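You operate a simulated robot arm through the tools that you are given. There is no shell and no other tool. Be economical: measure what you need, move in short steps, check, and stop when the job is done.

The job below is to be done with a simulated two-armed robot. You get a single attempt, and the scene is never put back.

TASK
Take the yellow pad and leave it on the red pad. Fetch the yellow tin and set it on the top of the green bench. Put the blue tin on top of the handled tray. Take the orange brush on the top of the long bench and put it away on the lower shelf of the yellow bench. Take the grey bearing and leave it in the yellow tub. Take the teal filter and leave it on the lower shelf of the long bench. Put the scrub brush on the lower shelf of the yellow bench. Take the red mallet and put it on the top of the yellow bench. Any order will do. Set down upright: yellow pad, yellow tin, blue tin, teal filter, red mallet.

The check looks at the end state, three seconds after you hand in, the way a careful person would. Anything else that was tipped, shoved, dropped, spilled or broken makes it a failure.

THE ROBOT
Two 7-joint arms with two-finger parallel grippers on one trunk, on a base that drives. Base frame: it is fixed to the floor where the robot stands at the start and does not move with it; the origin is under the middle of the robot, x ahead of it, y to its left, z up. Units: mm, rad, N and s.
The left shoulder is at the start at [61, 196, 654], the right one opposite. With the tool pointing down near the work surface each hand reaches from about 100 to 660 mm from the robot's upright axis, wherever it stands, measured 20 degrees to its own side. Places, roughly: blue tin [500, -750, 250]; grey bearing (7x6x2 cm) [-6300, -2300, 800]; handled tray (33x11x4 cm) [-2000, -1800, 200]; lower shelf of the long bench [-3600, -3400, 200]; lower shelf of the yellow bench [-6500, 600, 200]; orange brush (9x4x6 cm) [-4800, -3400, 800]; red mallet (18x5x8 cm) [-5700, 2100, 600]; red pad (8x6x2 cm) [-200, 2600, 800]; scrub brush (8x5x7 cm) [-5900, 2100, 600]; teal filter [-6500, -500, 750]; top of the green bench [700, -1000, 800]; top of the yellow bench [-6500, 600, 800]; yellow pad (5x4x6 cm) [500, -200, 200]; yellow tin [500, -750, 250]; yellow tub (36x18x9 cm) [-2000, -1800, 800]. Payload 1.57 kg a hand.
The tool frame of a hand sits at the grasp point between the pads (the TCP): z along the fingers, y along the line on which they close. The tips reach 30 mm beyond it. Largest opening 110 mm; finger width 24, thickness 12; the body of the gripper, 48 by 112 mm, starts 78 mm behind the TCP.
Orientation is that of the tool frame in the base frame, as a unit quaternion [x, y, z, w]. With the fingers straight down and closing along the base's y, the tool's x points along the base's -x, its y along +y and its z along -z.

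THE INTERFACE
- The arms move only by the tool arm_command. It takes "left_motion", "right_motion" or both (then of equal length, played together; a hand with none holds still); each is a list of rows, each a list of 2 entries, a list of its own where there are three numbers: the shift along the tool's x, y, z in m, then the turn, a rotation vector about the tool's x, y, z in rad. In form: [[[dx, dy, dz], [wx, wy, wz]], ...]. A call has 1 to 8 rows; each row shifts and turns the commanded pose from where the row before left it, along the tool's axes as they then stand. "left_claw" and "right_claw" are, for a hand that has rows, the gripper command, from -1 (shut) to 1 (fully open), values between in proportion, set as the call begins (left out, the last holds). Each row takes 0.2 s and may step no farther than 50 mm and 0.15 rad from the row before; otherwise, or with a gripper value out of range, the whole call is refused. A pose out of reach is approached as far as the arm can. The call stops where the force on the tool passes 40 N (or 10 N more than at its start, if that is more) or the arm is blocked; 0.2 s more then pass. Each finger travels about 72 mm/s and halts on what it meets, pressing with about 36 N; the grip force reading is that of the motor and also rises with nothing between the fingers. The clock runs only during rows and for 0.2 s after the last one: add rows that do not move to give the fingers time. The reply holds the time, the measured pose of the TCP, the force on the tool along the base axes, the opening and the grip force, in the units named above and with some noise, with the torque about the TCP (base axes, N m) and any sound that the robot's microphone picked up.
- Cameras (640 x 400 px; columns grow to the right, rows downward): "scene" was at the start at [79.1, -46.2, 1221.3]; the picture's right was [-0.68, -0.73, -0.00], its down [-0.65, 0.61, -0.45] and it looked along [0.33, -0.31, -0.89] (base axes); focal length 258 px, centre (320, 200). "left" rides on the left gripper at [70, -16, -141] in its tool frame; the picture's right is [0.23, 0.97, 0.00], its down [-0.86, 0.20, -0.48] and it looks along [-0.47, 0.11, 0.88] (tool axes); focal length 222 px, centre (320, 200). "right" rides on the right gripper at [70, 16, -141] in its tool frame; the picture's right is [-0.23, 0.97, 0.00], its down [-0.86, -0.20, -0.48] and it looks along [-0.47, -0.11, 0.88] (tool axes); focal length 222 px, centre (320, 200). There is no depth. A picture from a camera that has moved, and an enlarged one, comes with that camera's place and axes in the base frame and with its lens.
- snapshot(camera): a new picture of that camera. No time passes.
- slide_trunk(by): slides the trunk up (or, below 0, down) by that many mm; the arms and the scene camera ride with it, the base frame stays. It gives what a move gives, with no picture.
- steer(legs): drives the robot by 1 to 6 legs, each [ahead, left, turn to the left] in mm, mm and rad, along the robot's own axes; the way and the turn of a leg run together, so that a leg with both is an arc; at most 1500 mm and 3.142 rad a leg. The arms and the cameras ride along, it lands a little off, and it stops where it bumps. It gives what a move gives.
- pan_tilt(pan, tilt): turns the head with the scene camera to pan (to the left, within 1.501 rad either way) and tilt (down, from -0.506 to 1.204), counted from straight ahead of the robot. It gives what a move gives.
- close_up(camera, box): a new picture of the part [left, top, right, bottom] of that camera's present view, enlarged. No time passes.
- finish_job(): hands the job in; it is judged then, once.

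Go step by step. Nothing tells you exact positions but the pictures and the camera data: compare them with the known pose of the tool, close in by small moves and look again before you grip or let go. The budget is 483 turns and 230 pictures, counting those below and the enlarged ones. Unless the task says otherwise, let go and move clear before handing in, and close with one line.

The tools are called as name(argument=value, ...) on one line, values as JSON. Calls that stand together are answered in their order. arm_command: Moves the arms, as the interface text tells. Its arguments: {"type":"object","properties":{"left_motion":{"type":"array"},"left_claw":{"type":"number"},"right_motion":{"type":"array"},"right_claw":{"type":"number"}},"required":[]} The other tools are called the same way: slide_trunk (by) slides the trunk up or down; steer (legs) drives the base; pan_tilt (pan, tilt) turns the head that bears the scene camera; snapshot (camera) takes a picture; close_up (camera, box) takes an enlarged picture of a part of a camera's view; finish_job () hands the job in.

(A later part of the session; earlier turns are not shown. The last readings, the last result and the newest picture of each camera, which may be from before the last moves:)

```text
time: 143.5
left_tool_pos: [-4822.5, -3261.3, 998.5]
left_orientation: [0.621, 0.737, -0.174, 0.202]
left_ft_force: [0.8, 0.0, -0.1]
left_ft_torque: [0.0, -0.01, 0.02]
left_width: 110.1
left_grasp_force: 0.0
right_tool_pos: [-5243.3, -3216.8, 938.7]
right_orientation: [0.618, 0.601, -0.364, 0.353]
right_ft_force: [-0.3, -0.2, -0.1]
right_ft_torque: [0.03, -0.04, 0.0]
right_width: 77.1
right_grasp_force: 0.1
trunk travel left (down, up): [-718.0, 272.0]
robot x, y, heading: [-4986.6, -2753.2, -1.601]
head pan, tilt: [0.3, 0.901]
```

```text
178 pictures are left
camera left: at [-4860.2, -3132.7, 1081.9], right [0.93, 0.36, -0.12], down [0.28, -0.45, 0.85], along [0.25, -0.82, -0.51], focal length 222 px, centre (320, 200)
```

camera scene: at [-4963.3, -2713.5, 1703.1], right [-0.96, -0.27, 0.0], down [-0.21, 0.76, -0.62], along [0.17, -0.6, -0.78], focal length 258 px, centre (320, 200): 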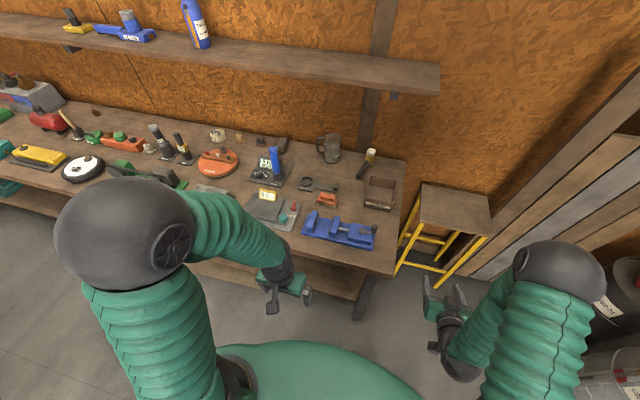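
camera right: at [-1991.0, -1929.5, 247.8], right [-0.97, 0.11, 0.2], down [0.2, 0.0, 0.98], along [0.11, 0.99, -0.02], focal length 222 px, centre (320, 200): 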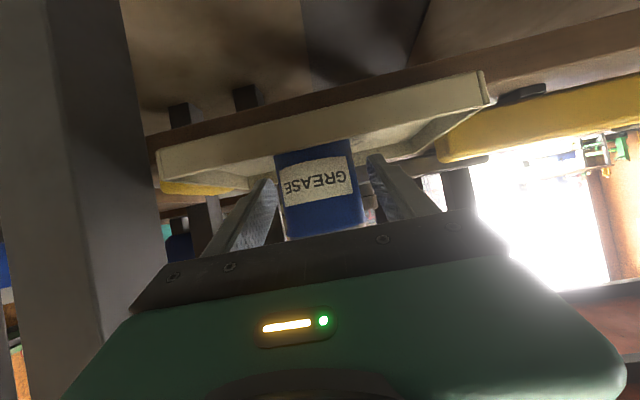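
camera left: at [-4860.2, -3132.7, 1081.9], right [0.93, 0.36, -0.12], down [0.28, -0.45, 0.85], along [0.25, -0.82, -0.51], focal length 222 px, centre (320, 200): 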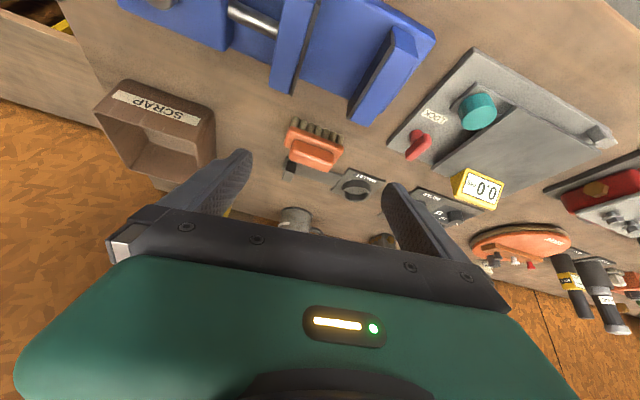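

The brush is ahead between the fingers. Moving closer above it for a better view.

arm_command(left_motion=[[[-0.0145, -0.0014, 0.0346], [0, 0, 0]], [[-0.0145, -0.0014, 0.0346], [0, 0, 0]], [[-0.0145, -0.0014, 0.0346], [0, 0, 0]]])

snapshot(camera="left")

close_up(camera="scene", box=[220, 160, 390, 266])

```text
time: 144.3
left_tool_pos: [-4809.4, -3355.1, 929.1]
left_orientation: [0.622, 0.736, -0.173, 0.201]
left_ft_force: [-0.1, -0.3, 0.8]
left_ft_torque: [0.02, 0.0, 0.01]
left_width: 109.9
left_grasp_force: 0.1
right_tool_pos: [-5243.5, -3219.0, 936.8]
right_orientation: [0.618, 0.601, -0.363, 0.353]
right_ft_force: [1.0, -0.4, 0.1]
right_ft_torque: [0.02, 0.01, 0.01]
right_width: 77.1
right_grasp_force: 0.1
trunk travel left (down, up): [-718.0, 272.0]
robot x, y, heading: [-4985.7, -2751.4, -1.6]
head pan, tilt: [0.3, 0.901]
```

```text
177 pictures are left
camera left: at [-4848.4, -3226.2, 1013.0], right [0.93, 0.36, -0.12], down [0.28, -0.45, 0.85], along [0.25, -0.82, -0.52], focal length 222 px, centre (320, 200)
```

left: 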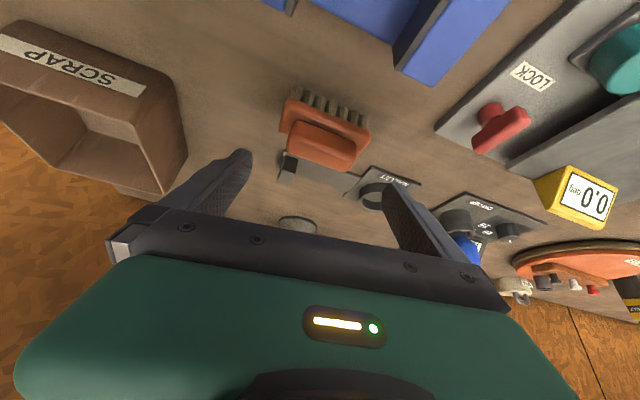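

```text
3.76 times, centred on (305, 213) of scene
camera zoom: at [-4967.2, -2862.6, 1702.8], right [-0.96, -0.27, 0.0], down [-0.21, 0.76, -0.62], along [0.17, -0.6, -0.79], focal length 973 px, centre (376, 151)
```

zoom: 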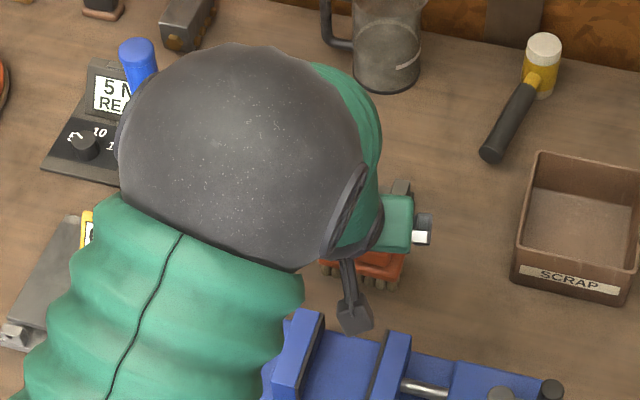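

Triangulating: brush handle ≈[-4808,-3374,865], bench top ≈820. Lowering around it.

arm_command(left_motion=[[[0.0086, -0.0011, 0.0338], [0, 0, 0]], [[0.0066, -0.0011, 0.0258], [0, 0, 0]]])

snapshot(camera="left")

```text
time: 144.9
left_tool_pos: [-4810.2, -3371.3, 869.4]
left_orientation: [0.622, 0.736, -0.174, 0.202]
left_ft_force: [-0.7, -0.7, -0.7]
left_ft_torque: [-0.02, 0.01, -0.02]
left_width: 110.1
left_grasp_force: 0.0
right_tool_pos: [-5244.2, -3216.5, 937.2]
right_orientation: [0.619, 0.601, -0.363, 0.352]
right_ft_force: [0.2, 0.0, 0.9]
right_ft_torque: [0.03, -0.01, 0.03]
right_width: 77.2
right_grasp_force: 0.0
trunk travel left (down, up): [-718.0, 272.0]
robot x, y, heading: [-4985.9, -2751.7, -1.604]
head pan, tilt: [0.3, 0.901]
```

```text
175 pictures are left
camera left: at [-4847.9, -3243.0, 953.7], right [0.93, 0.36, -0.12], down [0.28, -0.45, 0.85], along [0.25, -0.82, -0.52], focal length 222 px, centre (320, 200)
```

left: 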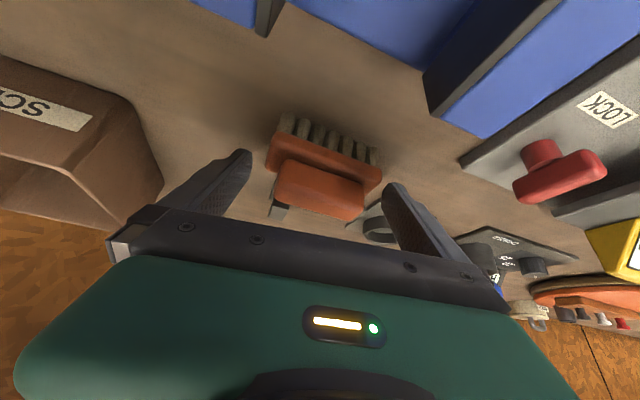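

Well aligned. Lowering 7 mm more and closing.

arm_command(left_motion=[[[0.0035, 0.001, 0.006], [0, 0, 0]]])

arm_command(left_motion=[[[0, 0, 0], [0, 0, 0]], [[0, 0, 0], [0, 0, 0]], [[0, 0, 0], [0, 0, 0]], [[0, 0, 0], [0, 0, 0]]], left_claw=-1)

snapshot(camera="left")

```text
time: 145.3
left_tool_pos: [-4809.6, -3370.7, 864.9]
left_orientation: [0.622, 0.736, -0.174, 0.203]
left_ft_force: [0.5, 0.1, -0.1]
left_ft_torque: [-0.02, -0.03, -0.03]
left_width: 110.2
left_grasp_force: 0.1
right_tool_pos: [-5242.8, -3215.1, 937.7]
right_orientation: [0.619, 0.6, -0.363, 0.353]
right_ft_force: [0.3, 0.2, -0.2]
right_ft_torque: [0.02, -0.01, -0.01]
right_width: 77.0
right_grasp_force: 0.1
trunk travel left (down, up): [-718.0, 272.0]
robot x, y, heading: [-4991.7, -2752.1, -1.598]
head pan, tilt: [0.3, 0.901]
```

```text
time: 146.3
left_tool_pos: [-4810.0, -3370.2, 864.0]
left_orientation: [0.621, 0.737, -0.174, 0.203]
left_ft_force: [0.1, 0.4, -0.4]
left_ft_torque: [0.01, 0.01, 0.03]
left_width: 89.6
left_grasp_force: 35.9
right_tool_pos: [-5244.1, -3217.2, 938.6]
right_orientation: [0.619, 0.6, -0.364, 0.352]
right_ft_force: [0.1, -0.8, 0.2]
right_ft_torque: [0.0, 0.03, 0.03]
right_width: 77.0
right_grasp_force: 0.1
trunk travel left (down, up): [-718.0, 272.0]
robot x, y, heading: [-4987.8, -2751.5, -1.601]
head pan, tilt: [0.3, 0.901]
```

```text
174 pictures are left
camera left: at [-4847.5, -3241.5, 948.8], right [0.93, 0.36, -0.12], down [0.28, -0.45, 0.85], along [0.25, -0.82, -0.51], focal length 222 px, centre (320, 200)
```

left: 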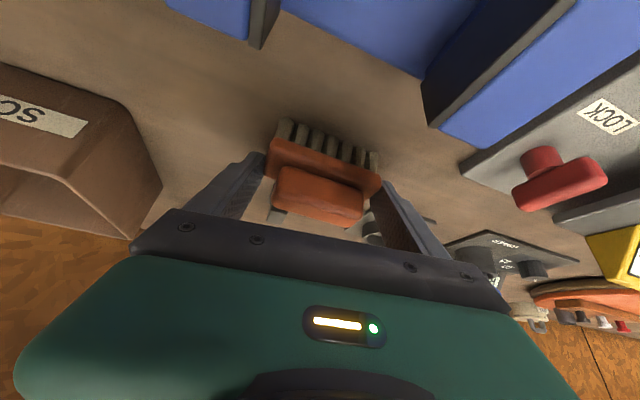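

Gripped at 90 mm (brush base ~44 mm below TCP). Lifting and backing away.

slide_trunk(by=110)

steer(legs=[[-250, 0, 0]])

snapshot(camera="left")

pan_tilt(pan=-1.2, tilt=0.5)

snapshot(camera="scene")

```text
time: 147.7
left_tool_pos: [-4809.3, -3370.2, 973.5]
left_orientation: [0.621, 0.737, -0.173, 0.202]
left_ft_force: [1.0, -0.1, -0.4]
left_ft_torque: [-0.02, -0.02, -0.01]
left_width: 89.5
left_grasp_force: 36.1
right_tool_pos: [-5244.5, -3215.5, 1047.5]
right_orientation: [0.618, 0.6, -0.364, 0.353]
right_ft_force: [0.6, -0.5, 0.1]
right_ft_torque: [0.01, 0.02, -0.01]
right_width: 77.0
right_grasp_force: 0.0
trunk travel left (down, up): [-828.0, 162.0]
robot x, y, heading: [-4990.6, -2751.9, -1.601]
head pan, tilt: [0.3, 0.901]
```

```text
time: 149.5
left_tool_pos: [-4801.1, -3121.2, 971.4]
left_orientation: [0.62, 0.739, -0.172, 0.201]
left_ft_force: [-0.4, 0.3, -1.3]
left_ft_torque: [0.02, -0.03, -0.01]
left_width: 89.3
left_grasp_force: 35.6
right_tool_pos: [-5234.7, -2970.9, 1046.1]
right_orientation: [0.618, 0.602, -0.362, 0.353]
right_ft_force: [0.8, -0.3, 0.0]
right_ft_torque: [0.02, 0.03, -0.02]
right_width: 76.8
right_grasp_force: 0.0
trunk travel left (down, up): [-828.0, 162.0]
robot x, y, heading: [-4980.3, -2498.2, -1.597]
head pan, tilt: [0.3, 0.901]
```

```text
173 pictures are left
camera left: at [-4838.8, -2993.5, 1057.2], right [0.93, 0.36, -0.12], down [0.28, -0.45, 0.85], along [0.25, -0.82, -0.52], focal length 222 px, centre (320, 200)
```

left: 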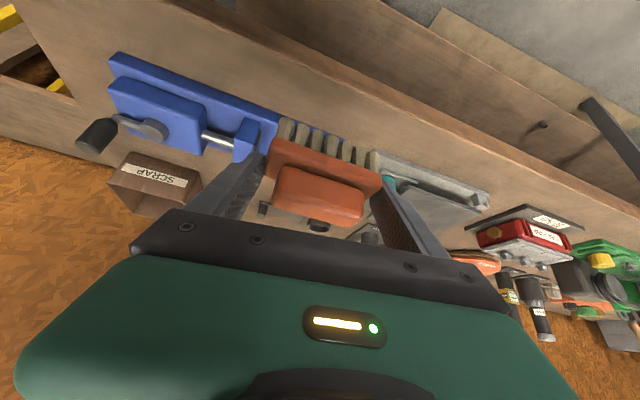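

```text
time: 151.1
left_tool_pos: [-4801.1, -3117.7, 975.2]
left_orientation: [0.62, 0.738, -0.174, 0.204]
left_ft_force: [0.0, 0.1, -0.6]
left_ft_torque: [0.0, 0.03, -0.01]
left_width: 89.2
left_grasp_force: 36.5
right_tool_pos: [-5235.3, -2963.6, 1049.3]
right_orientation: [0.617, 0.6, -0.365, 0.355]
right_ft_force: [-0.4, 1.2, -0.3]
right_ft_torque: [-0.01, -0.02, -0.01]
right_width: 76.8
right_grasp_force: 0.1
trunk travel left (down, up): [-828.0, 162.0]
robot x, y, heading: [-4979.2, -2502.4, -1.602]
head pan, tilt: [-1.201, 0.499]
```

```text
172 pictures are left
camera scene: at [-5066.7, -2567.3, 1846.9], right [-0.34, 0.94, 0.0], down [0.45, 0.16, -0.88], along [-0.83, -0.29, -0.48], focal length 258 px, centre (320, 200)
```

scene: 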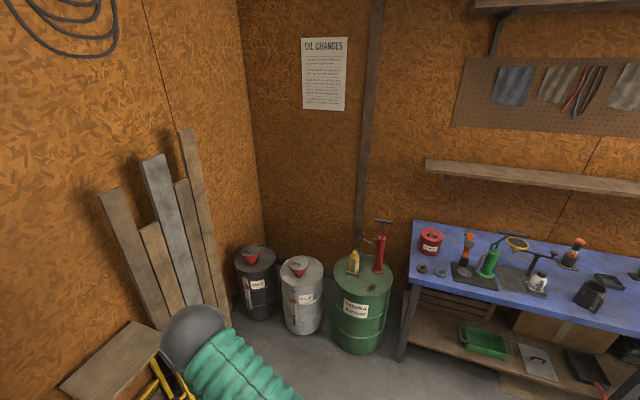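

The brush is held fine. Next I'll turn to face west and survey the blue and yellow benches.

steer(legs=[[0, 0, -1.54]])

pan_tilt(pan=-0.5, tilt=0.4)

snapshot(camera="scene")

pan_tilt(pan=-1.4, tilt=0.4)

snapshot(camera="scene")

```text
time: 155.3
left_tool_pos: [-5592.5, -2689.4, 975.9]
left_orientation: [0.959, 0.09, -0.266, 0.023]
left_ft_force: [-0.4, 0.2, 0.0]
left_ft_torque: [0.01, -0.01, -0.01]
left_width: 88.9
left_grasp_force: 36.2
right_tool_pos: [-5447.2, -2253.6, 1049.9]
right_orientation: [0.862, -0.006, -0.507, -0.004]
right_ft_force: [-0.4, 0.5, -0.1]
right_ft_torque: [0.01, -0.01, 0.02]
right_width: 76.7
right_grasp_force: 0.0
trunk travel left (down, up): [-828.0, 162.0]
robot x, y, heading: [-4980.3, -2507.9, 3.126]
head pan, tilt: [-1.201, 0.499]
```

```text
time: 156.4
left_tool_pos: [-5591.8, -2688.8, 975.7]
left_orientation: [0.959, 0.09, -0.267, 0.024]
left_ft_force: [-0.6, -0.5, 0.3]
left_ft_torque: [0.03, -0.02, -0.01]
left_width: 89.1
left_grasp_force: 36.6
right_tool_pos: [-5445.5, -2252.8, 1049.9]
right_orientation: [0.861, -0.005, -0.509, -0.003]
right_ft_force: [-0.2, -0.7, 0.4]
right_ft_torque: [0.03, 0.02, 0.04]
right_width: 77.1
right_grasp_force: 0.0
trunk travel left (down, up): [-828.0, 162.0]
robot x, y, heading: [-4980.7, -2501.5, 3.125]
head pan, tilt: [-0.499, 0.4]
```

```text
171 pictures are left
camera scene: at [-5094.7, -2455.5, 1855.9], right [0.49, 0.87, 0.0], down [0.34, -0.19, -0.92], along [-0.8, 0.45, -0.39], focal length 258 px, centre (320, 200)
```

scene: 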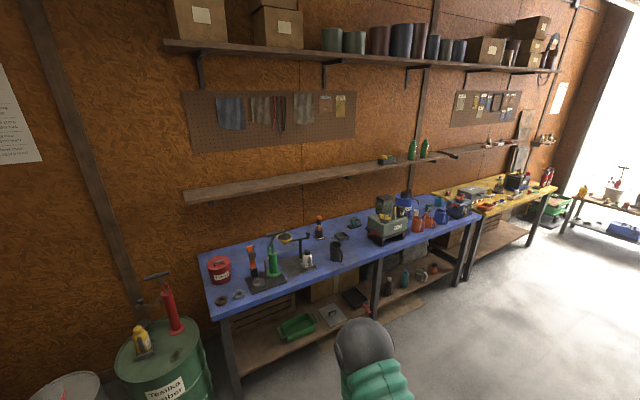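

```text
time: 157.6
left_tool_pos: [-5591.8, -2689.8, 976.2]
left_orientation: [0.959, 0.09, -0.266, 0.023]
left_ft_force: [-0.2, 0.4, -0.6]
left_ft_torque: [0.0, -0.04, -0.05]
left_width: 88.9
left_grasp_force: 35.5
right_tool_pos: [-5445.1, -2253.9, 1049.2]
right_orientation: [0.861, -0.006, -0.508, -0.003]
right_ft_force: [-0.4, 0.5, 0.3]
right_ft_torque: [0.0, -0.01, 0.01]
right_width: 77.3
right_grasp_force: 0.1
trunk travel left (down, up): [-828.0, 162.0]
robot x, y, heading: [-4980.6, -2498.3, 3.126]
head pan, tilt: [-1.4, 0.4]
```

```text
170 pictures are left
camera scene: at [-5028.6, -2409.6, 1856.0], right [0.99, 0.16, 0.0], down [0.06, -0.38, -0.92], along [-0.14, 0.91, -0.39], focal length 258 px, centre (320, 200)
```

scene: 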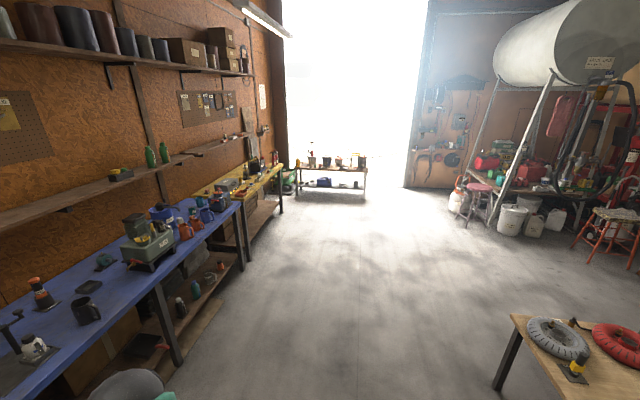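

The floor is clear northward. I'll strafe to in front of the yellow bench and look.

steer(legs=[[0, -1450, 0.01], [0, -1450, 0]])

pan_tilt(pan=0.0, tilt=0.5)

snapshot(camera="scene")

```text
time: 171.5
left_tool_pos: [-5593.1, 186.8, 976.2]
left_orientation: [0.958, 0.097, -0.267, 0.023]
left_ft_force: [0.0, 0.0, -1.7]
left_ft_torque: [0.0, 0.02, -0.01]
left_width: 87.4
left_grasp_force: 35.8
right_tool_pos: [-5452.5, 625.2, 1049.3]
right_orientation: [0.861, 0.001, -0.509, 0.0]
right_ft_force: [-0.6, 0.4, 0.2]
right_ft_torque: [-0.04, 0.0, 0.01]
right_width: 76.8
right_grasp_force: 0.1
trunk travel left (down, up): [-828.0, 162.0]
robot x, y, heading: [-4981.0, 384.9, -3.14]
head pan, tilt: [-1.4, 0.4]
```

```text
time: 173.0
left_tool_pos: [-5591.3, 188.0, 977.0]
left_orientation: [0.958, 0.097, -0.268, 0.024]
left_ft_force: [-0.3, -0.3, -1.1]
left_ft_torque: [-0.01, -0.02, 0.0]
left_width: 86.9
left_grasp_force: 36.1
right_tool_pos: [-5450.7, 626.8, 1050.3]
right_orientation: [0.861, 0.001, -0.509, 0.0]
right_ft_force: [-0.2, -0.1, -0.2]
right_ft_torque: [-0.02, 0.0, -0.01]
right_width: 77.1
right_grasp_force: 0.1
trunk travel left (down, up): [-828.0, 162.0]
robot x, y, heading: [-4980.5, 385.7, -3.141]
head pan, tilt: [0.0, 0.499]
```

```text
169 pictures are left
camera scene: at [-5108.5, 385.3, 1846.8], right [0.0, 1.0, 0.0], down [0.48, 0.0, -0.88], along [-0.88, 0.0, -0.48], focal length 258 px, centre (320, 200)
```

scene: 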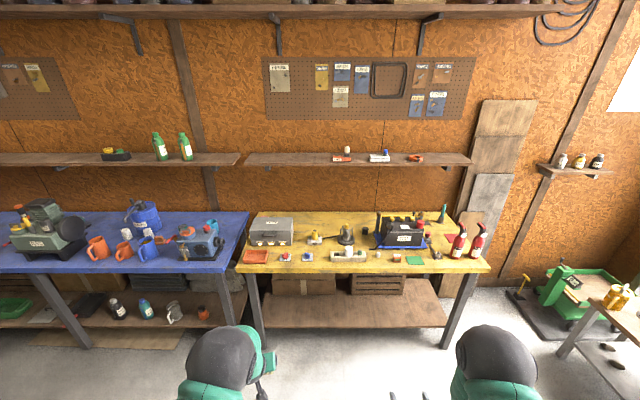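

The yellow bench spans y≈-65…1306, front x≈-6164, with its lower shelf front at x≈-6263 and free space. The grip width has decreased a little; checking the brush.

snapshot(camera="left")

```text
168 pictures are left
camera left: at [-5463.3, 230.7, 1061.0], right [0.38, -0.91, -0.12], down [-0.43, -0.3, 0.85], along [-0.81, -0.27, -0.51], focal length 222 px, centre (320, 200)
```

left: 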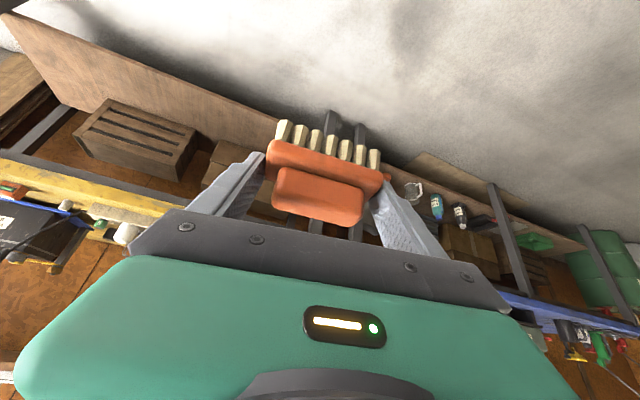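

The brush is still well held. I'll tilt the hand to ~45°, lower the trunk, and drive toward the shelf slowly with a check before going under the top.

arm_command(left_motion=[[[0, 0, 0], [0, -0.131, 0]], [[0, 0, 0], [0, -0.131, 0]]])

slide_trunk(by=-330)

slide_trunk(by=-330)

steer(legs=[[480, -150, 0]])

pan_tilt(pan=0.2, tilt=0.6)

snapshot(camera="scene")

snapshot(camera="left")

```text
time: 173.6
left_tool_pos: [-5591.4, 188.8, 977.4]
left_orientation: [0.914, 0.094, -0.392, 0.038]
left_ft_force: [0.0, 1.4, -1.1]
left_ft_torque: [-0.02, -0.03, 0.0]
left_width: 87.1
left_grasp_force: 36.1
right_tool_pos: [-5452.2, 627.2, 1050.5]
right_orientation: [0.861, 0.001, -0.509, 0.001]
right_ft_force: [-0.4, 0.0, 0.3]
right_ft_torque: [0.0, 0.0, -0.01]
right_width: 76.9
right_grasp_force: 0.0
trunk travel left (down, up): [-828.0, 162.0]
robot x, y, heading: [-4986.5, 383.2, -3.143]
head pan, tilt: [0.0, 0.499]
```

```text
time: 176.9
left_tool_pos: [-5590.2, 189.1, 646.6]
left_orientation: [0.915, 0.094, -0.391, 0.038]
left_ft_force: [-0.6, -0.7, -2.0]
left_ft_torque: [0.02, 0.0, -0.03]
left_width: 86.7
left_grasp_force: 36.1
right_tool_pos: [-5450.1, 626.6, 721.2]
right_orientation: [0.86, 0.001, -0.51, 0.001]
right_ft_force: [1.3, -0.3, 0.5]
right_ft_torque: [-0.01, 0.01, -0.03]
right_width: 76.9
right_grasp_force: 0.1
trunk travel left (down, up): [-498.0, 492.0]
robot x, y, heading: [-4982.5, 385.0, -3.142]
head pan, tilt: [0.0, 0.499]
```

```text
time: 180.1
left_tool_pos: [-5589.6, 187.4, 316.2]
left_orientation: [0.915, 0.094, -0.391, 0.037]
left_ft_force: [-0.5, 0.0, -1.2]
left_ft_torque: [-0.01, 0.02, 0.04]
left_width: 86.6
left_grasp_force: 35.7
right_tool_pos: [-5450.9, 626.2, 391.2]
right_orientation: [0.861, 0.0, -0.509, 0.0]
right_ft_force: [-0.1, -0.5, -0.4]
right_ft_torque: [0.02, -0.02, -0.01]
right_width: 77.1
right_grasp_force: 0.0
trunk travel left (down, up): [-168.0, 822.0]
robot x, y, heading: [-4982.3, 387.4, -3.134]
head pan, tilt: [0.0, 0.499]
```

```text
time: 183.1
left_tool_pos: [-6066.5, 331.3, 317.3]
left_orientation: [0.915, 0.097, -0.39, 0.038]
left_ft_force: [0.5, 0.3, -1.7]
left_ft_torque: [0.01, 0.0, 0.0]
left_width: 86.4
left_grasp_force: 36.1
right_tool_pos: [-5929.9, 770.3, 391.0]
right_orientation: [0.861, 0.005, -0.509, 0.003]
right_ft_force: [0.1, -0.7, 0.2]
right_ft_torque: [0.0, 0.0, 0.03]
right_width: 77.1
right_grasp_force: 0.1
trunk travel left (down, up): [-168.0, 822.0]
robot x, y, heading: [-5458.7, 529.2, -3.127]
head pan, tilt: [0.0, 0.499]
```

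```text
time: 183.8
left_tool_pos: [-6066.0, 331.4, 317.6]
left_orientation: [0.914, 0.097, -0.391, 0.04]
left_ft_force: [0.3, -1.2, -1.1]
left_ft_torque: [-0.03, -0.02, 0.04]
left_width: 86.4
left_grasp_force: 36.0
right_tool_pos: [-5928.5, 769.5, 390.8]
right_orientation: [0.86, 0.004, -0.51, 0.003]
right_ft_force: [0.4, -0.2, 0.2]
right_ft_torque: [0.01, 0.01, 0.0]
right_width: 77.0
right_grasp_force: 0.0
trunk travel left (down, up): [-168.0, 822.0]
robot x, y, heading: [-5463.6, 534.1, -3.136]
head pan, tilt: [0.201, 0.6]
```

```text
167 pictures are left
camera scene: at [-5579.5, 514.2, 1177.7], right [-0.21, 0.98, 0.0], down [0.55, 0.12, -0.82], along [-0.81, -0.17, -0.57], focal length 258 px, centre (320, 200)
```

scene: 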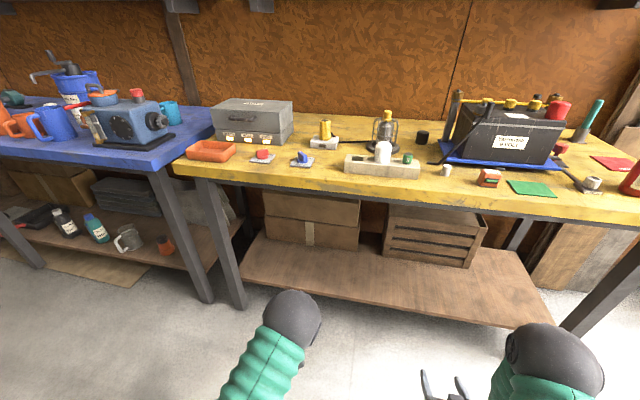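

```text
166 pictures are left
camera left: at [-5921.2, 378.4, 364.3], right [0.35, -0.92, -0.17], down [-0.2, -0.25, 0.95], along [-0.91, -0.3, -0.27], focal length 222 px, centre (320, 200)
```

left: 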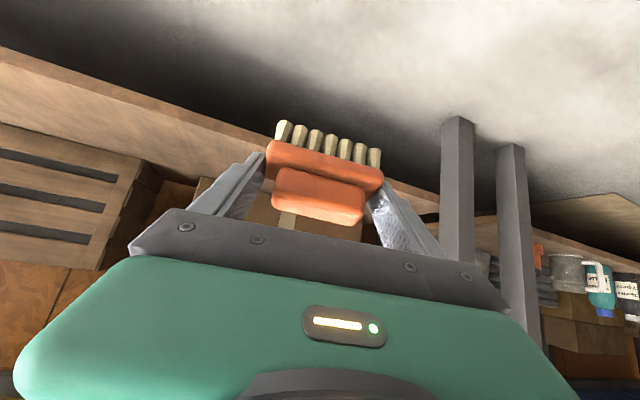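

The path to the shelf is clear. Driving 270 mm in under the bench top.

steer(legs=[[270, 0, 0]])

snapshot(camera="scene")

snapshot(camera="left")

```text
time: 185.7
left_tool_pos: [-6336.1, 326.0, 318.6]
left_orientation: [0.914, 0.098, -0.391, 0.039]
left_ft_force: [0.0, 0.2, -0.7]
left_ft_torque: [0.03, 0.03, 0.01]
left_width: 86.0
left_grasp_force: 35.8
right_tool_pos: [-6201.1, 766.9, 391.0]
right_orientation: [0.86, 0.006, -0.51, 0.004]
right_ft_force: [-0.4, -0.6, 0.1]
right_ft_torque: [-0.01, 0.0, -0.02]
right_width: 77.2
right_grasp_force: 0.1
trunk travel left (down, up): [-168.0, 822.0]
robot x, y, heading: [-5732.8, 531.7, -3.131]
head pan, tilt: [0.201, 0.6]
```

```text
165 pictures are left
camera scene: at [-5851.4, 511.2, 1177.6], right [-0.21, 0.98, 0.0], down [0.55, 0.12, -0.82], along [-0.81, -0.17, -0.57], focal length 258 px, centre (320, 200)
```

scene: 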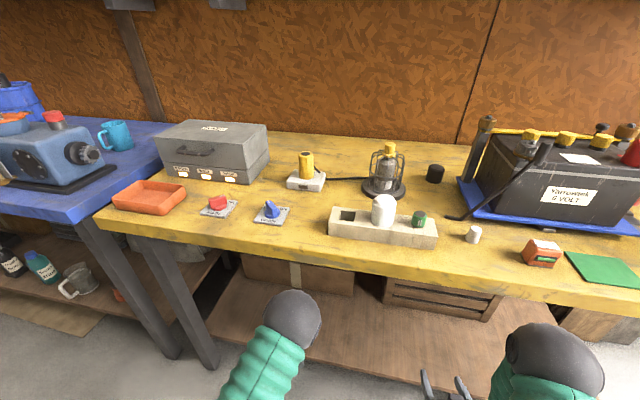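

```text
164 pictures are left
camera left: at [-6192.7, 374.8, 364.1], right [0.36, -0.92, -0.17], down [-0.2, -0.25, 0.95], along [-0.91, -0.3, -0.27], focal length 222 px, centre (320, 200)
```

left: 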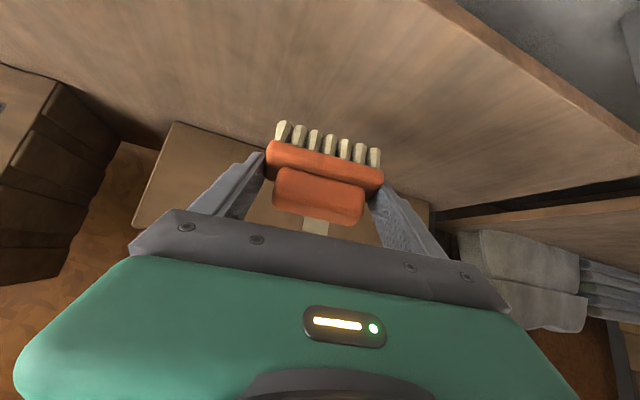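

Brush is over the shelf. Lowering by trunk, then stepping down with the arm.

slide_trunk(by=-55)

arm_command(left_motion=[[[0.0035, 0, 0.0035], [0, 0, 0]], [[0.0028, 0, 0.0028], [0, 0, 0]]])

arm_command(left_motion=[[[0.0021, 0, 0.0021], [0, 0, 0]], [[0.0021, 0, 0.0021], [0, 0, 0]]])

snapshot(camera="left")

```text
time: 186.7
left_tool_pos: [-6336.1, 327.2, 264.1]
left_orientation: [0.914, 0.097, -0.392, 0.038]
left_ft_force: [0.3, -0.2, -1.1]
left_ft_torque: [0.02, -0.02, -0.02]
left_width: 85.9
left_grasp_force: 35.8
right_tool_pos: [-6199.8, 766.3, 338.7]
right_orientation: [0.86, 0.003, -0.51, 0.002]
right_ft_force: [0.0, -0.6, -0.9]
right_ft_torque: [0.01, 0.04, -0.03]
right_width: 77.1
right_grasp_force: 0.1
trunk travel left (down, up): [-113.0, 877.0]
robot x, y, heading: [-5732.0, 531.7, -3.135]
head pan, tilt: [0.201, 0.6]
```

```text
time: 187.3
left_tool_pos: [-6336.6, 326.5, 254.4]
left_orientation: [0.914, 0.097, -0.392, 0.038]
left_ft_force: [0.4, 0.5, -0.6]
left_ft_torque: [0.0, 0.01, -0.01]
left_width: 85.9
left_grasp_force: 36.3
right_tool_pos: [-6200.1, 766.8, 336.4]
right_orientation: [0.86, 0.004, -0.51, 0.002]
right_ft_force: [-0.2, 0.3, -0.7]
right_ft_torque: [0.02, -0.02, -0.02]
right_width: 76.7
right_grasp_force: 0.0
trunk travel left (down, up): [-113.0, 877.0]
robot x, y, heading: [-5734.2, 529.9, -3.134]
head pan, tilt: [0.201, 0.6]
```

```text
time: 187.9
left_tool_pos: [-6336.9, 327.4, 248.7]
left_orientation: [0.914, 0.098, -0.392, 0.039]
left_ft_force: [0.0, 0.1, -0.7]
left_ft_torque: [0.05, 0.02, 0.03]
left_width: 86.0
left_grasp_force: 35.8
right_tool_pos: [-6199.9, 766.8, 336.9]
right_orientation: [0.86, 0.004, -0.511, 0.003]
right_ft_force: [0.1, -1.0, 0.4]
right_ft_torque: [0.0, -0.01, 0.02]
right_width: 77.0
right_grasp_force: 0.0
trunk travel left (down, up): [-113.0, 877.0]
robot x, y, heading: [-5735.9, 532.2, -3.131]
head pan, tilt: [0.201, 0.6]
```

```text
163 pictures are left
camera left: at [-6192.6, 374.3, 295.2], right [0.36, -0.92, -0.17], down [-0.19, -0.25, 0.95], along [-0.91, -0.3, -0.27], focal length 222 px, centre (320, 200)
```

left: 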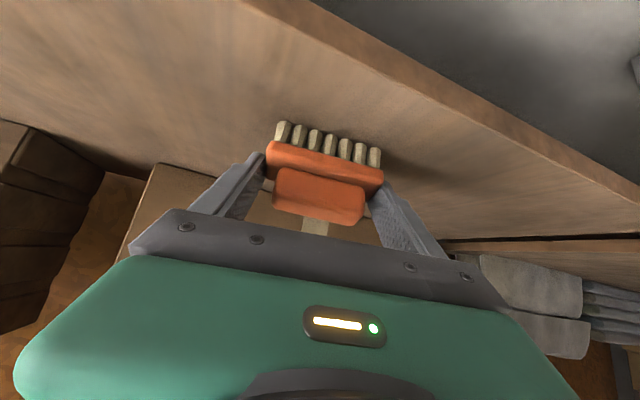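

No contact yet; continuing.

arm_command(left_motion=[[[0.0021, 0, 0.0021], [0, 0, 0]], [[0.0021, 0, 0.0021], [0, 0, 0]]])

arm_command(left_motion=[[[0.0021, 0, 0.0021], [0, 0, 0]], [[0.0021, 0, 0.0021], [0, 0, 0]]])

```text
time: 188.5
left_tool_pos: [-6336.8, 326.8, 244.8]
left_orientation: [0.913, 0.097, -0.395, 0.038]
left_ft_force: [3.2, -4.2, 14.4]
left_ft_torque: [0.3, -0.07, -0.11]
left_width: 85.5
left_grasp_force: 36.1
right_tool_pos: [-6199.9, 767.2, 338.4]
right_orientation: [0.86, 0.005, -0.511, 0.004]
right_ft_force: [-0.1, 0.7, -0.1]
right_ft_torque: [-0.02, 0.0, 0.03]
right_width: 77.3
right_grasp_force: 0.1
trunk travel left (down, up): [-113.0, 877.0]
robot x, y, heading: [-5733.6, 531.7, -3.133]
head pan, tilt: [0.201, 0.6]
```

```text
time: 189.1
left_tool_pos: [-6340.5, 326.6, 241.1]
left_orientation: [0.912, 0.098, -0.396, 0.039]
left_ft_force: [-3.4, -6.5, 30.9]
left_ft_torque: [-0.25, 0.02, -0.11]
left_width: 85.2
left_grasp_force: 35.6
right_tool_pos: [-6200.3, 766.7, 338.4]
right_orientation: [0.859, 0.004, -0.513, 0.003]
right_ft_force: [-0.2, 0.4, 1.1]
right_ft_torque: [-0.01, -0.04, 0.01]
right_width: 77.3
right_grasp_force: 0.1
trunk travel left (down, up): [-113.0, 877.0]
robot x, y, heading: [-5732.4, 530.4, -3.13]
head pan, tilt: [0.201, 0.6]
```

Contact. Easing off and opening; the brush should settle onto its bristles.

arm_command(left_motion=[[[-0.0028, 0, -0.0028], [0, 0, 0]], [[0, 0, 0], [0, 0.13, 0]], [[0, 0, 0], [0, 0.1, 0]]])

arm_command(left_motion=[[[0, 0, 0], [0, 0, 0]], [[0, 0, 0], [0, 0, 0]], [[0, 0, 0], [0, 0, 0]]], left_claw=1)

snapshot(camera="left")

```text
time: 189.9
left_tool_pos: [-6336.2, 327.8, 239.8]
left_orientation: [0.953, 0.1, -0.284, 0.026]
left_ft_force: [-2.5, 0.6, 7.7]
left_ft_torque: [-0.37, 0.21, -0.15]
left_width: 85.2
left_grasp_force: 35.6
right_tool_pos: [-6200.4, 766.1, 337.0]
right_orientation: [0.86, 0.006, -0.51, 0.004]
right_ft_force: [0.3, -0.7, 0.0]
right_ft_torque: [-0.03, -0.04, 0.0]
right_width: 77.1
right_grasp_force: 0.1
trunk travel left (down, up): [-113.0, 877.0]
robot x, y, heading: [-5734.9, 530.7, -3.132]
head pan, tilt: [0.201, 0.6]
```

```text
time: 190.7
left_tool_pos: [-6336.0, 328.5, 240.3]
left_orientation: [0.953, 0.102, -0.284, 0.027]
left_ft_force: [-0.6, -0.5, 0.0]
left_ft_torque: [0.01, -0.02, 0.0]
left_width: 110.1
left_grasp_force: 0.1
right_tool_pos: [-6200.5, 765.9, 337.3]
right_orientation: [0.86, 0.006, -0.511, 0.003]
right_ft_force: [0.9, -0.2, -0.3]
right_ft_torque: [0.04, 0.02, -0.01]
right_width: 77.1
right_grasp_force: 0.0
trunk travel left (down, up): [-113.0, 877.0]
robot x, y, heading: [-5732.1, 527.7, -3.128]
head pan, tilt: [0.201, 0.6]
```

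```text
162 pictures are left
camera left: at [-6206.5, 371.7, 319.9], right [0.39, -0.91, -0.13], down [-0.4, -0.29, 0.87], along [-0.83, -0.29, -0.48], focal length 222 px, centre (320, 200)
```

left: 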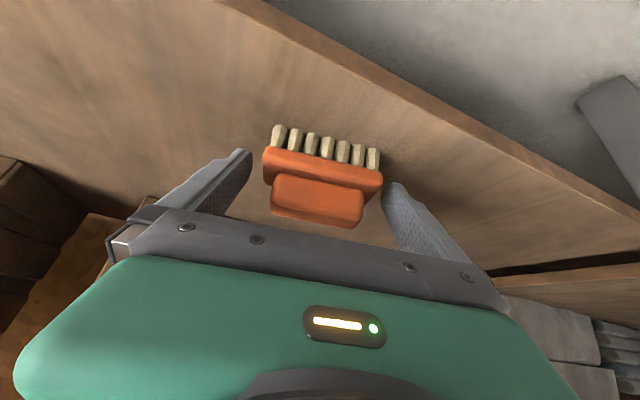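

The brush stands on the shelf. Retracting along the fingers and backing out.

arm_command(left_motion=[[[0, 0, -0.04], [0, 0, 0]], [[0, 0, -0.04], [0, 0, 0]], [[0.02, 0, -0.03], [0, 0, 0]]])

steer(legs=[[-450, 0, 0]])

snapshot(camera="scene")

pan_tilt(pan=-1.3, tilt=0.45)

snapshot(camera="scene")

```text
time: 191.5
left_tool_pos: [-6261.7, 342.1, 321.5]
left_orientation: [0.953, 0.102, -0.284, 0.028]
left_ft_force: [-0.4, 0.9, 0.8]
left_ft_torque: [-0.04, 0.02, -0.02]
left_width: 109.9
left_grasp_force: 0.0
right_tool_pos: [-6200.6, 766.2, 337.9]
right_orientation: [0.86, 0.004, -0.51, 0.003]
right_ft_force: [0.5, 0.3, -0.4]
right_ft_torque: [-0.02, 0.01, -0.01]
right_width: 76.8
right_grasp_force: 0.1
trunk travel left (down, up): [-113.0, 877.0]
robot x, y, heading: [-5730.2, 527.8, -3.133]
head pan, tilt: [0.201, 0.6]
```

```text
time: 194.2
left_tool_pos: [-5814.3, 344.8, 321.0]
left_orientation: [0.953, 0.102, -0.285, 0.028]
left_ft_force: [0.3, 0.4, -0.1]
left_ft_torque: [0.03, -0.02, -0.01]
left_width: 109.8
left_grasp_force: 0.1
right_tool_pos: [-5754.1, 771.2, 337.8]
right_orientation: [0.86, 0.006, -0.51, 0.003]
right_ft_force: [-0.2, -0.1, -0.4]
right_ft_torque: [-0.04, -0.02, 0.0]
right_width: 77.1
right_grasp_force: 0.1
trunk travel left (down, up): [-113.0, 877.0]
robot x, y, heading: [-5287.0, 533.9, -3.125]
head pan, tilt: [0.201, 0.6]
```

```text
161 pictures are left
camera scene: at [-5403.6, 516.3, 1122.8], right [-0.21, 0.98, 0.0], down [0.55, 0.12, -0.82], along [-0.81, -0.18, -0.57], focal length 258 px, centre (320, 200)
```

scene: 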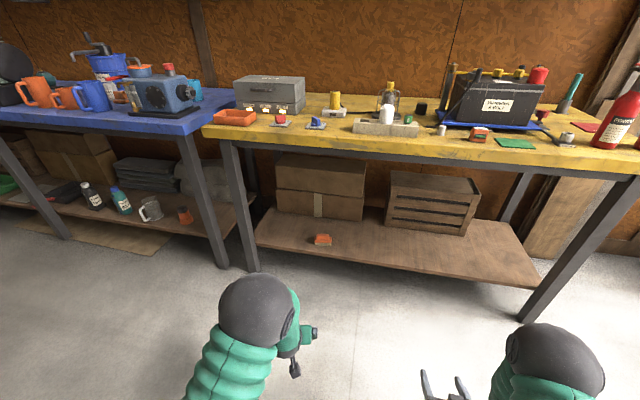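

```text
time: 195.8
left_tool_pos: [-5815.4, 345.0, 322.4]
left_orientation: [0.953, 0.102, -0.285, 0.028]
left_ft_force: [-0.1, -0.6, -0.7]
left_ft_torque: [-0.01, 0.01, -0.03]
left_width: 110.1
left_grasp_force: 0.0
right_tool_pos: [-5752.9, 771.9, 336.8]
right_orientation: [0.859, 0.006, -0.511, 0.004]
right_ft_force: [-0.8, -0.9, -0.1]
right_ft_torque: [-0.03, -0.03, -0.01]
right_width: 77.0
right_grasp_force: 0.1
trunk travel left (down, up): [-113.0, 877.0]
robot x, y, heading: [-5286.1, 535.5, -3.13]
head pan, tilt: [-1.3, 0.45]
```

```text
160 pictures are left
camera scene: at [-5343.2, 623.4, 1136.4], right [0.96, 0.28, 0.0], down [0.12, -0.42, -0.9], along [-0.25, 0.86, -0.44], focal length 258 px, centre (320, 200)
```

scene: 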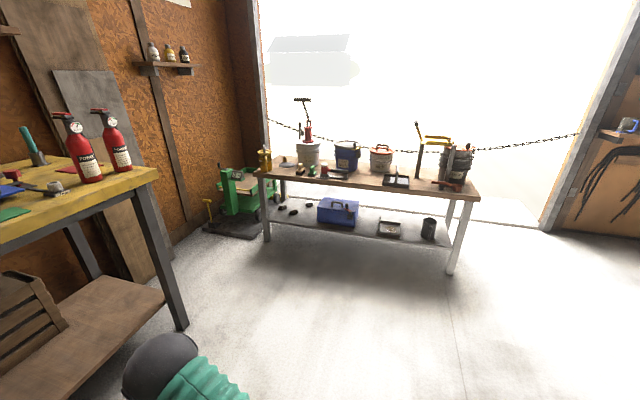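

The orange brush is on the shelf. Next, the low table by the door holds the mallet and scrub brush; zooming.

close_up(camera="scene", box=[250, 120, 370, 195])

close_up(camera="scene", box=[370, 120, 490, 195])

```text
5.33 times, centred on (310, 158) of scene
camera zoom: at [-5343.2, 623.4, 1136.4], right [0.96, 0.28, 0.0], down [0.12, -0.42, -0.9], along [-0.25, 0.86, -0.44], focal length 1379 px, centre (373, 427)
```

zoom: 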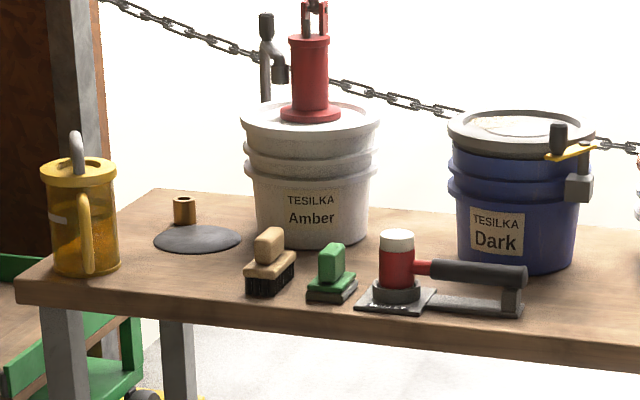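

```text
5.33 times, centred on (430, 158) of scene
camera zoom: at [-5343.2, 623.4, 1136.4], right [0.96, 0.28, 0.0], down [0.12, -0.42, -0.9], along [-0.25, 0.86, -0.44], focal length 1379 px, centre (-267, 427)
```

zoom: 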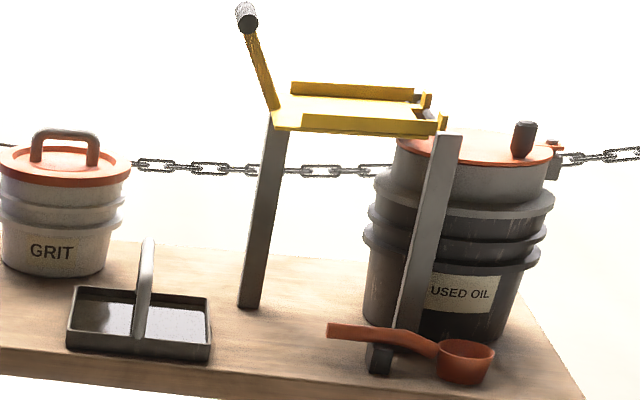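

The red mallet stands in a rest at ≈[-5709,1970], handle along +x; the tan scrub brush at ≈[-5857,1963]. Raising the trunk and driving up facing the table.

slide_trunk(by=400)

steer(legs=[[0, 0, -1.58], [550, 373, 0]])

pan_tilt(pan=0.15, tilt=0.7)

snapshot(camera="scene")

```text
time: 199.6
left_tool_pos: [-5815.1, 345.4, 722.2]
left_orientation: [0.953, 0.103, -0.285, 0.028]
left_ft_force: [0.0, 0.4, 0.7]
left_ft_torque: [0.03, 0.03, 0.02]
left_width: 110.1
left_grasp_force: 0.1
right_tool_pos: [-5754.2, 770.8, 737.0]
right_orientation: [0.859, 0.006, -0.512, 0.004]
right_ft_force: [0.5, 0.2, 0.1]
right_ft_torque: [-0.02, 0.04, -0.02]
right_width: 76.7
right_grasp_force: 0.1
trunk travel left (down, up): [-513.0, 477.0]
robot x, y, heading: [-5285.7, 536.0, -3.126]
head pan, tilt: [-1.3, 0.45]
```

```text
time: 207.1
left_tool_pos: [-5850.1, 1611.2, 722.1]
left_orientation: [0.745, -0.602, -0.221, -0.182]
left_ft_force: [0.2, 0.6, 0.6]
left_ft_torque: [-0.03, 0.03, 0.01]
left_width: 110.2
left_grasp_force: 0.0
right_tool_pos: [-5425.9, 1548.7, 735.8]
right_orientation: [0.611, -0.604, -0.365, -0.359]
right_ft_force: [1.8, 0.9, 1.1]
right_ft_torque: [0.02, 0.0, -0.01]
right_width: 77.2
right_grasp_force: 0.0
trunk travel left (down, up): [-513.0, 477.0]
robot x, y, heading: [-5663.8, 1082.5, 1.579]
head pan, tilt: [-1.3, 0.45]
```

```text
time: 208.7
left_tool_pos: [-5850.5, 1609.8, 722.3]
left_orientation: [0.746, -0.601, -0.222, -0.182]
left_ft_force: [0.1, -0.2, 0.0]
left_ft_torque: [0.02, 0.01, 0.03]
left_width: 110.1
left_grasp_force: 0.1
right_tool_pos: [-5426.2, 1549.3, 737.5]
right_orientation: [0.61, -0.605, -0.363, -0.36]
right_ft_force: [-0.5, 0.0, 0.6]
right_ft_torque: [0.04, -0.01, 0.02]
right_width: 77.4
right_grasp_force: 0.0
trunk travel left (down, up): [-513.0, 477.0]
robot x, y, heading: [-5659.7, 1082.6, 1.58]
head pan, tilt: [0.15, 0.7]
```

```text
157 pictures are left
camera scene: at [-5674.7, 1198.3, 1514.1], right [0.99, 0.16, 0.0], down [0.1, -0.64, -0.76], along [-0.12, 0.75, -0.65], focal length 258 px, centre (320, 200)
```

scene: 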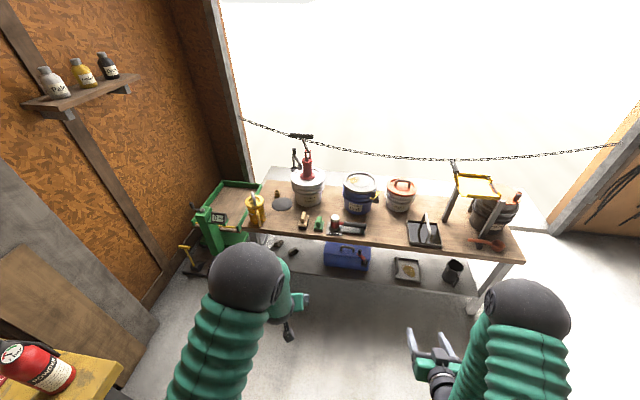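

close_up(camera="scene", box=[270, 180, 390, 255])

snapshot(camera="left")

```text
5.33 times, centred on (330, 218) of scene
camera zoom: at [-5674.7, 1198.3, 1514.1], right [0.99, 0.16, 0.0], down [0.1, -0.64, -0.76], along [-0.12, 0.75, -0.65], focal length 1379 px, centre (267, 107)
```

zoom: 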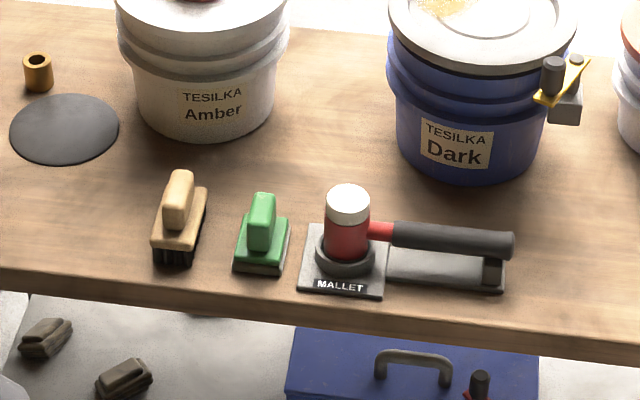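

```text
155 pictures are left
camera left: at [-5806.2, 1481.6, 801.6], right [-0.91, -0.39, -0.13], down [-0.29, 0.4, 0.87], along [-0.29, 0.83, -0.48], focal length 222 px, centre (320, 200)
```

left: 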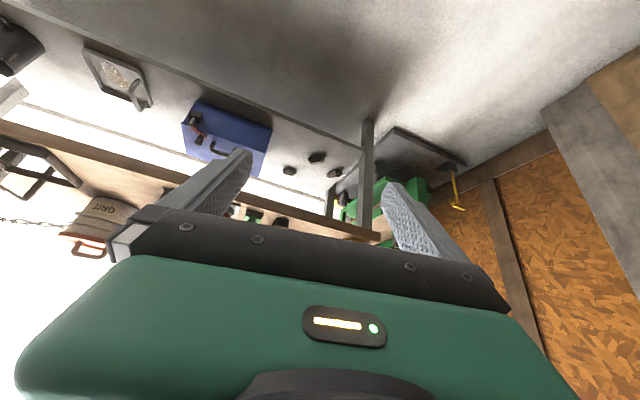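

Triangulation puts this table lower, z≈530, with objects at y≈2100. Moving the robot closer and straightening the left hand for a better view.

steer(legs=[[330, 30, 0]])

arm_command(left_motion=[[[0, 0, 0], [0.054, 0, 0.084]], [[0, 0, 0], [0.054, 0, 0.084]], [[0, 0, 0], [0.054, 0, 0.084]]])

snapshot(camera="left")

close_up(camera="scene", box=[220, 200, 420, 325])

```text
time: 210.9
left_tool_pos: [-5885.3, 1945.8, 723.0]
left_orientation: [0.746, -0.601, -0.222, -0.182]
left_ft_force: [0.3, 0.4, 1.0]
left_ft_torque: [-0.03, -0.02, -0.02]
left_width: 110.1
left_grasp_force: 0.0
right_tool_pos: [-5460.6, 1885.2, 737.8]
right_orientation: [0.612, -0.604, -0.364, -0.358]
right_ft_force: [-0.2, -0.9, 0.0]
right_ft_torque: [-0.04, 0.01, -0.01]
right_width: 77.2
right_grasp_force: 0.0
trunk travel left (down, up): [-513.0, 477.0]
robot x, y, heading: [-5695.0, 1416.2, 1.583]
head pan, tilt: [0.15, 0.7]
```

```text
time: 211.7
left_tool_pos: [-5887.9, 1944.0, 722.7]
left_orientation: [-0.647, 0.706, 0.194, 0.213]
left_ft_force: [0.4, 0.3, 0.6]
left_ft_torque: [0.01, 0.0, -0.03]
left_width: 110.0
left_grasp_force: 0.2
right_tool_pos: [-5461.5, 1882.3, 740.0]
right_orientation: [0.612, -0.603, -0.364, -0.36]
right_ft_force: [-0.2, -0.1, 0.1]
right_ft_torque: [-0.02, -0.02, 0.02]
right_width: 77.1
right_grasp_force: 0.0
trunk travel left (down, up): [-513.0, 477.0]
robot x, y, heading: [-5694.8, 1416.3, 1.582]
head pan, tilt: [0.15, 0.7]
```

```text
154 pictures are left
camera left: at [-5882.1, 1808.1, 801.6], right [-0.99, -0.1, -0.13], down [-0.16, 0.47, 0.87], along [-0.03, 0.88, -0.48], focal length 222 px, centre (320, 200)
```

left: 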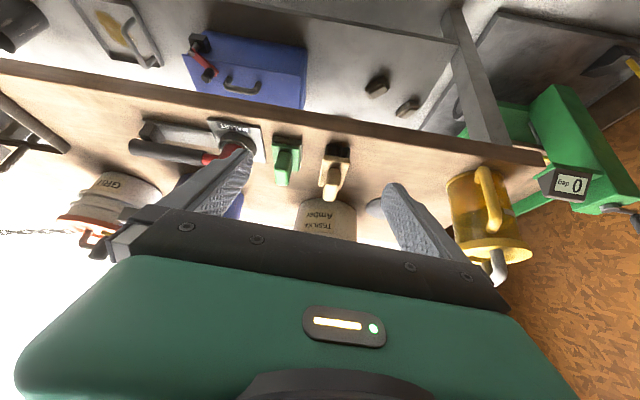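

```text
3.20 times, centred on (320, 262) of scene
camera zoom: at [-5710.2, 1533.1, 1514.1], right [0.99, 0.16, 0.0], down [0.11, -0.64, -0.76], along [-0.12, 0.75, -0.65], focal length 827 px, centre (320, 0)
```

zoom: 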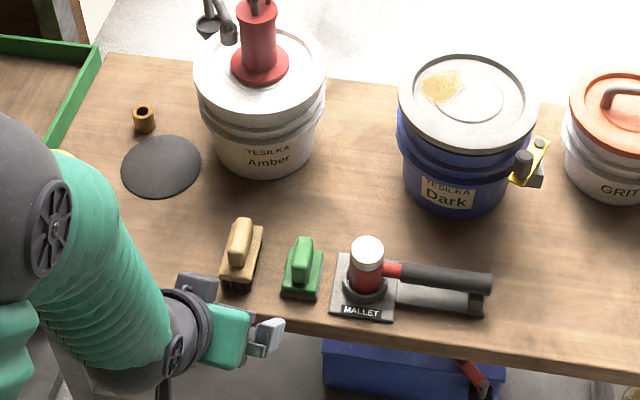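

Refined: scrub brush knob ≈[-5902,2096,625], table z≈585. Pitching the left hand further, narrowing the opening to ~60 mm (green pad close by), and approaching.

arm_command(left_motion=[[[0, 0, 0], [0, -0.131, 0]], [[0, 0, 0], [0, -0.131, 0]], [[0, 0, 0], [0, -0.131, 0]], [[-0.0035, 0.006, 0.032], [0, 0, 0]], [[-0.0035, 0.006, 0.032], [0, 0, 0]], [[-0.0035, 0.006, 0.032], [0, 0, 0]]], left_claw=0.09)

snapshot(camera="left")

```text
time: 213.1
left_tool_pos: [-5897.1, 2031.9, 677.1]
left_orientation: [-0.598, 0.651, 0.316, 0.346]
left_ft_force: [-0.6, -0.3, -1.2]
left_ft_torque: [0.0, 0.0, 0.01]
left_width: 60.0
left_grasp_force: 0.1
right_tool_pos: [-5461.0, 1883.9, 739.0]
right_orientation: [0.612, -0.603, -0.365, -0.359]
right_ft_force: [0.3, -0.2, 0.7]
right_ft_torque: [0.02, 0.01, 0.0]
right_width: 77.1
right_grasp_force: 0.1
trunk travel left (down, up): [-513.0, 477.0]
robot x, y, heading: [-5698.2, 1417.2, 1.59]
head pan, tilt: [0.15, 0.7]
```

```text
152 pictures are left
camera left: at [-5892.3, 1876.1, 697.5], right [-0.98, -0.04, -0.19], down [-0.19, 0.1, 0.98], along [-0.02, 0.99, -0.11], focal length 222 px, centre (320, 200)
```

left: 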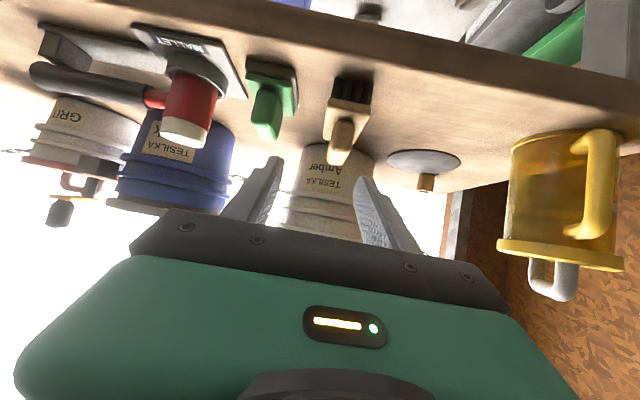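

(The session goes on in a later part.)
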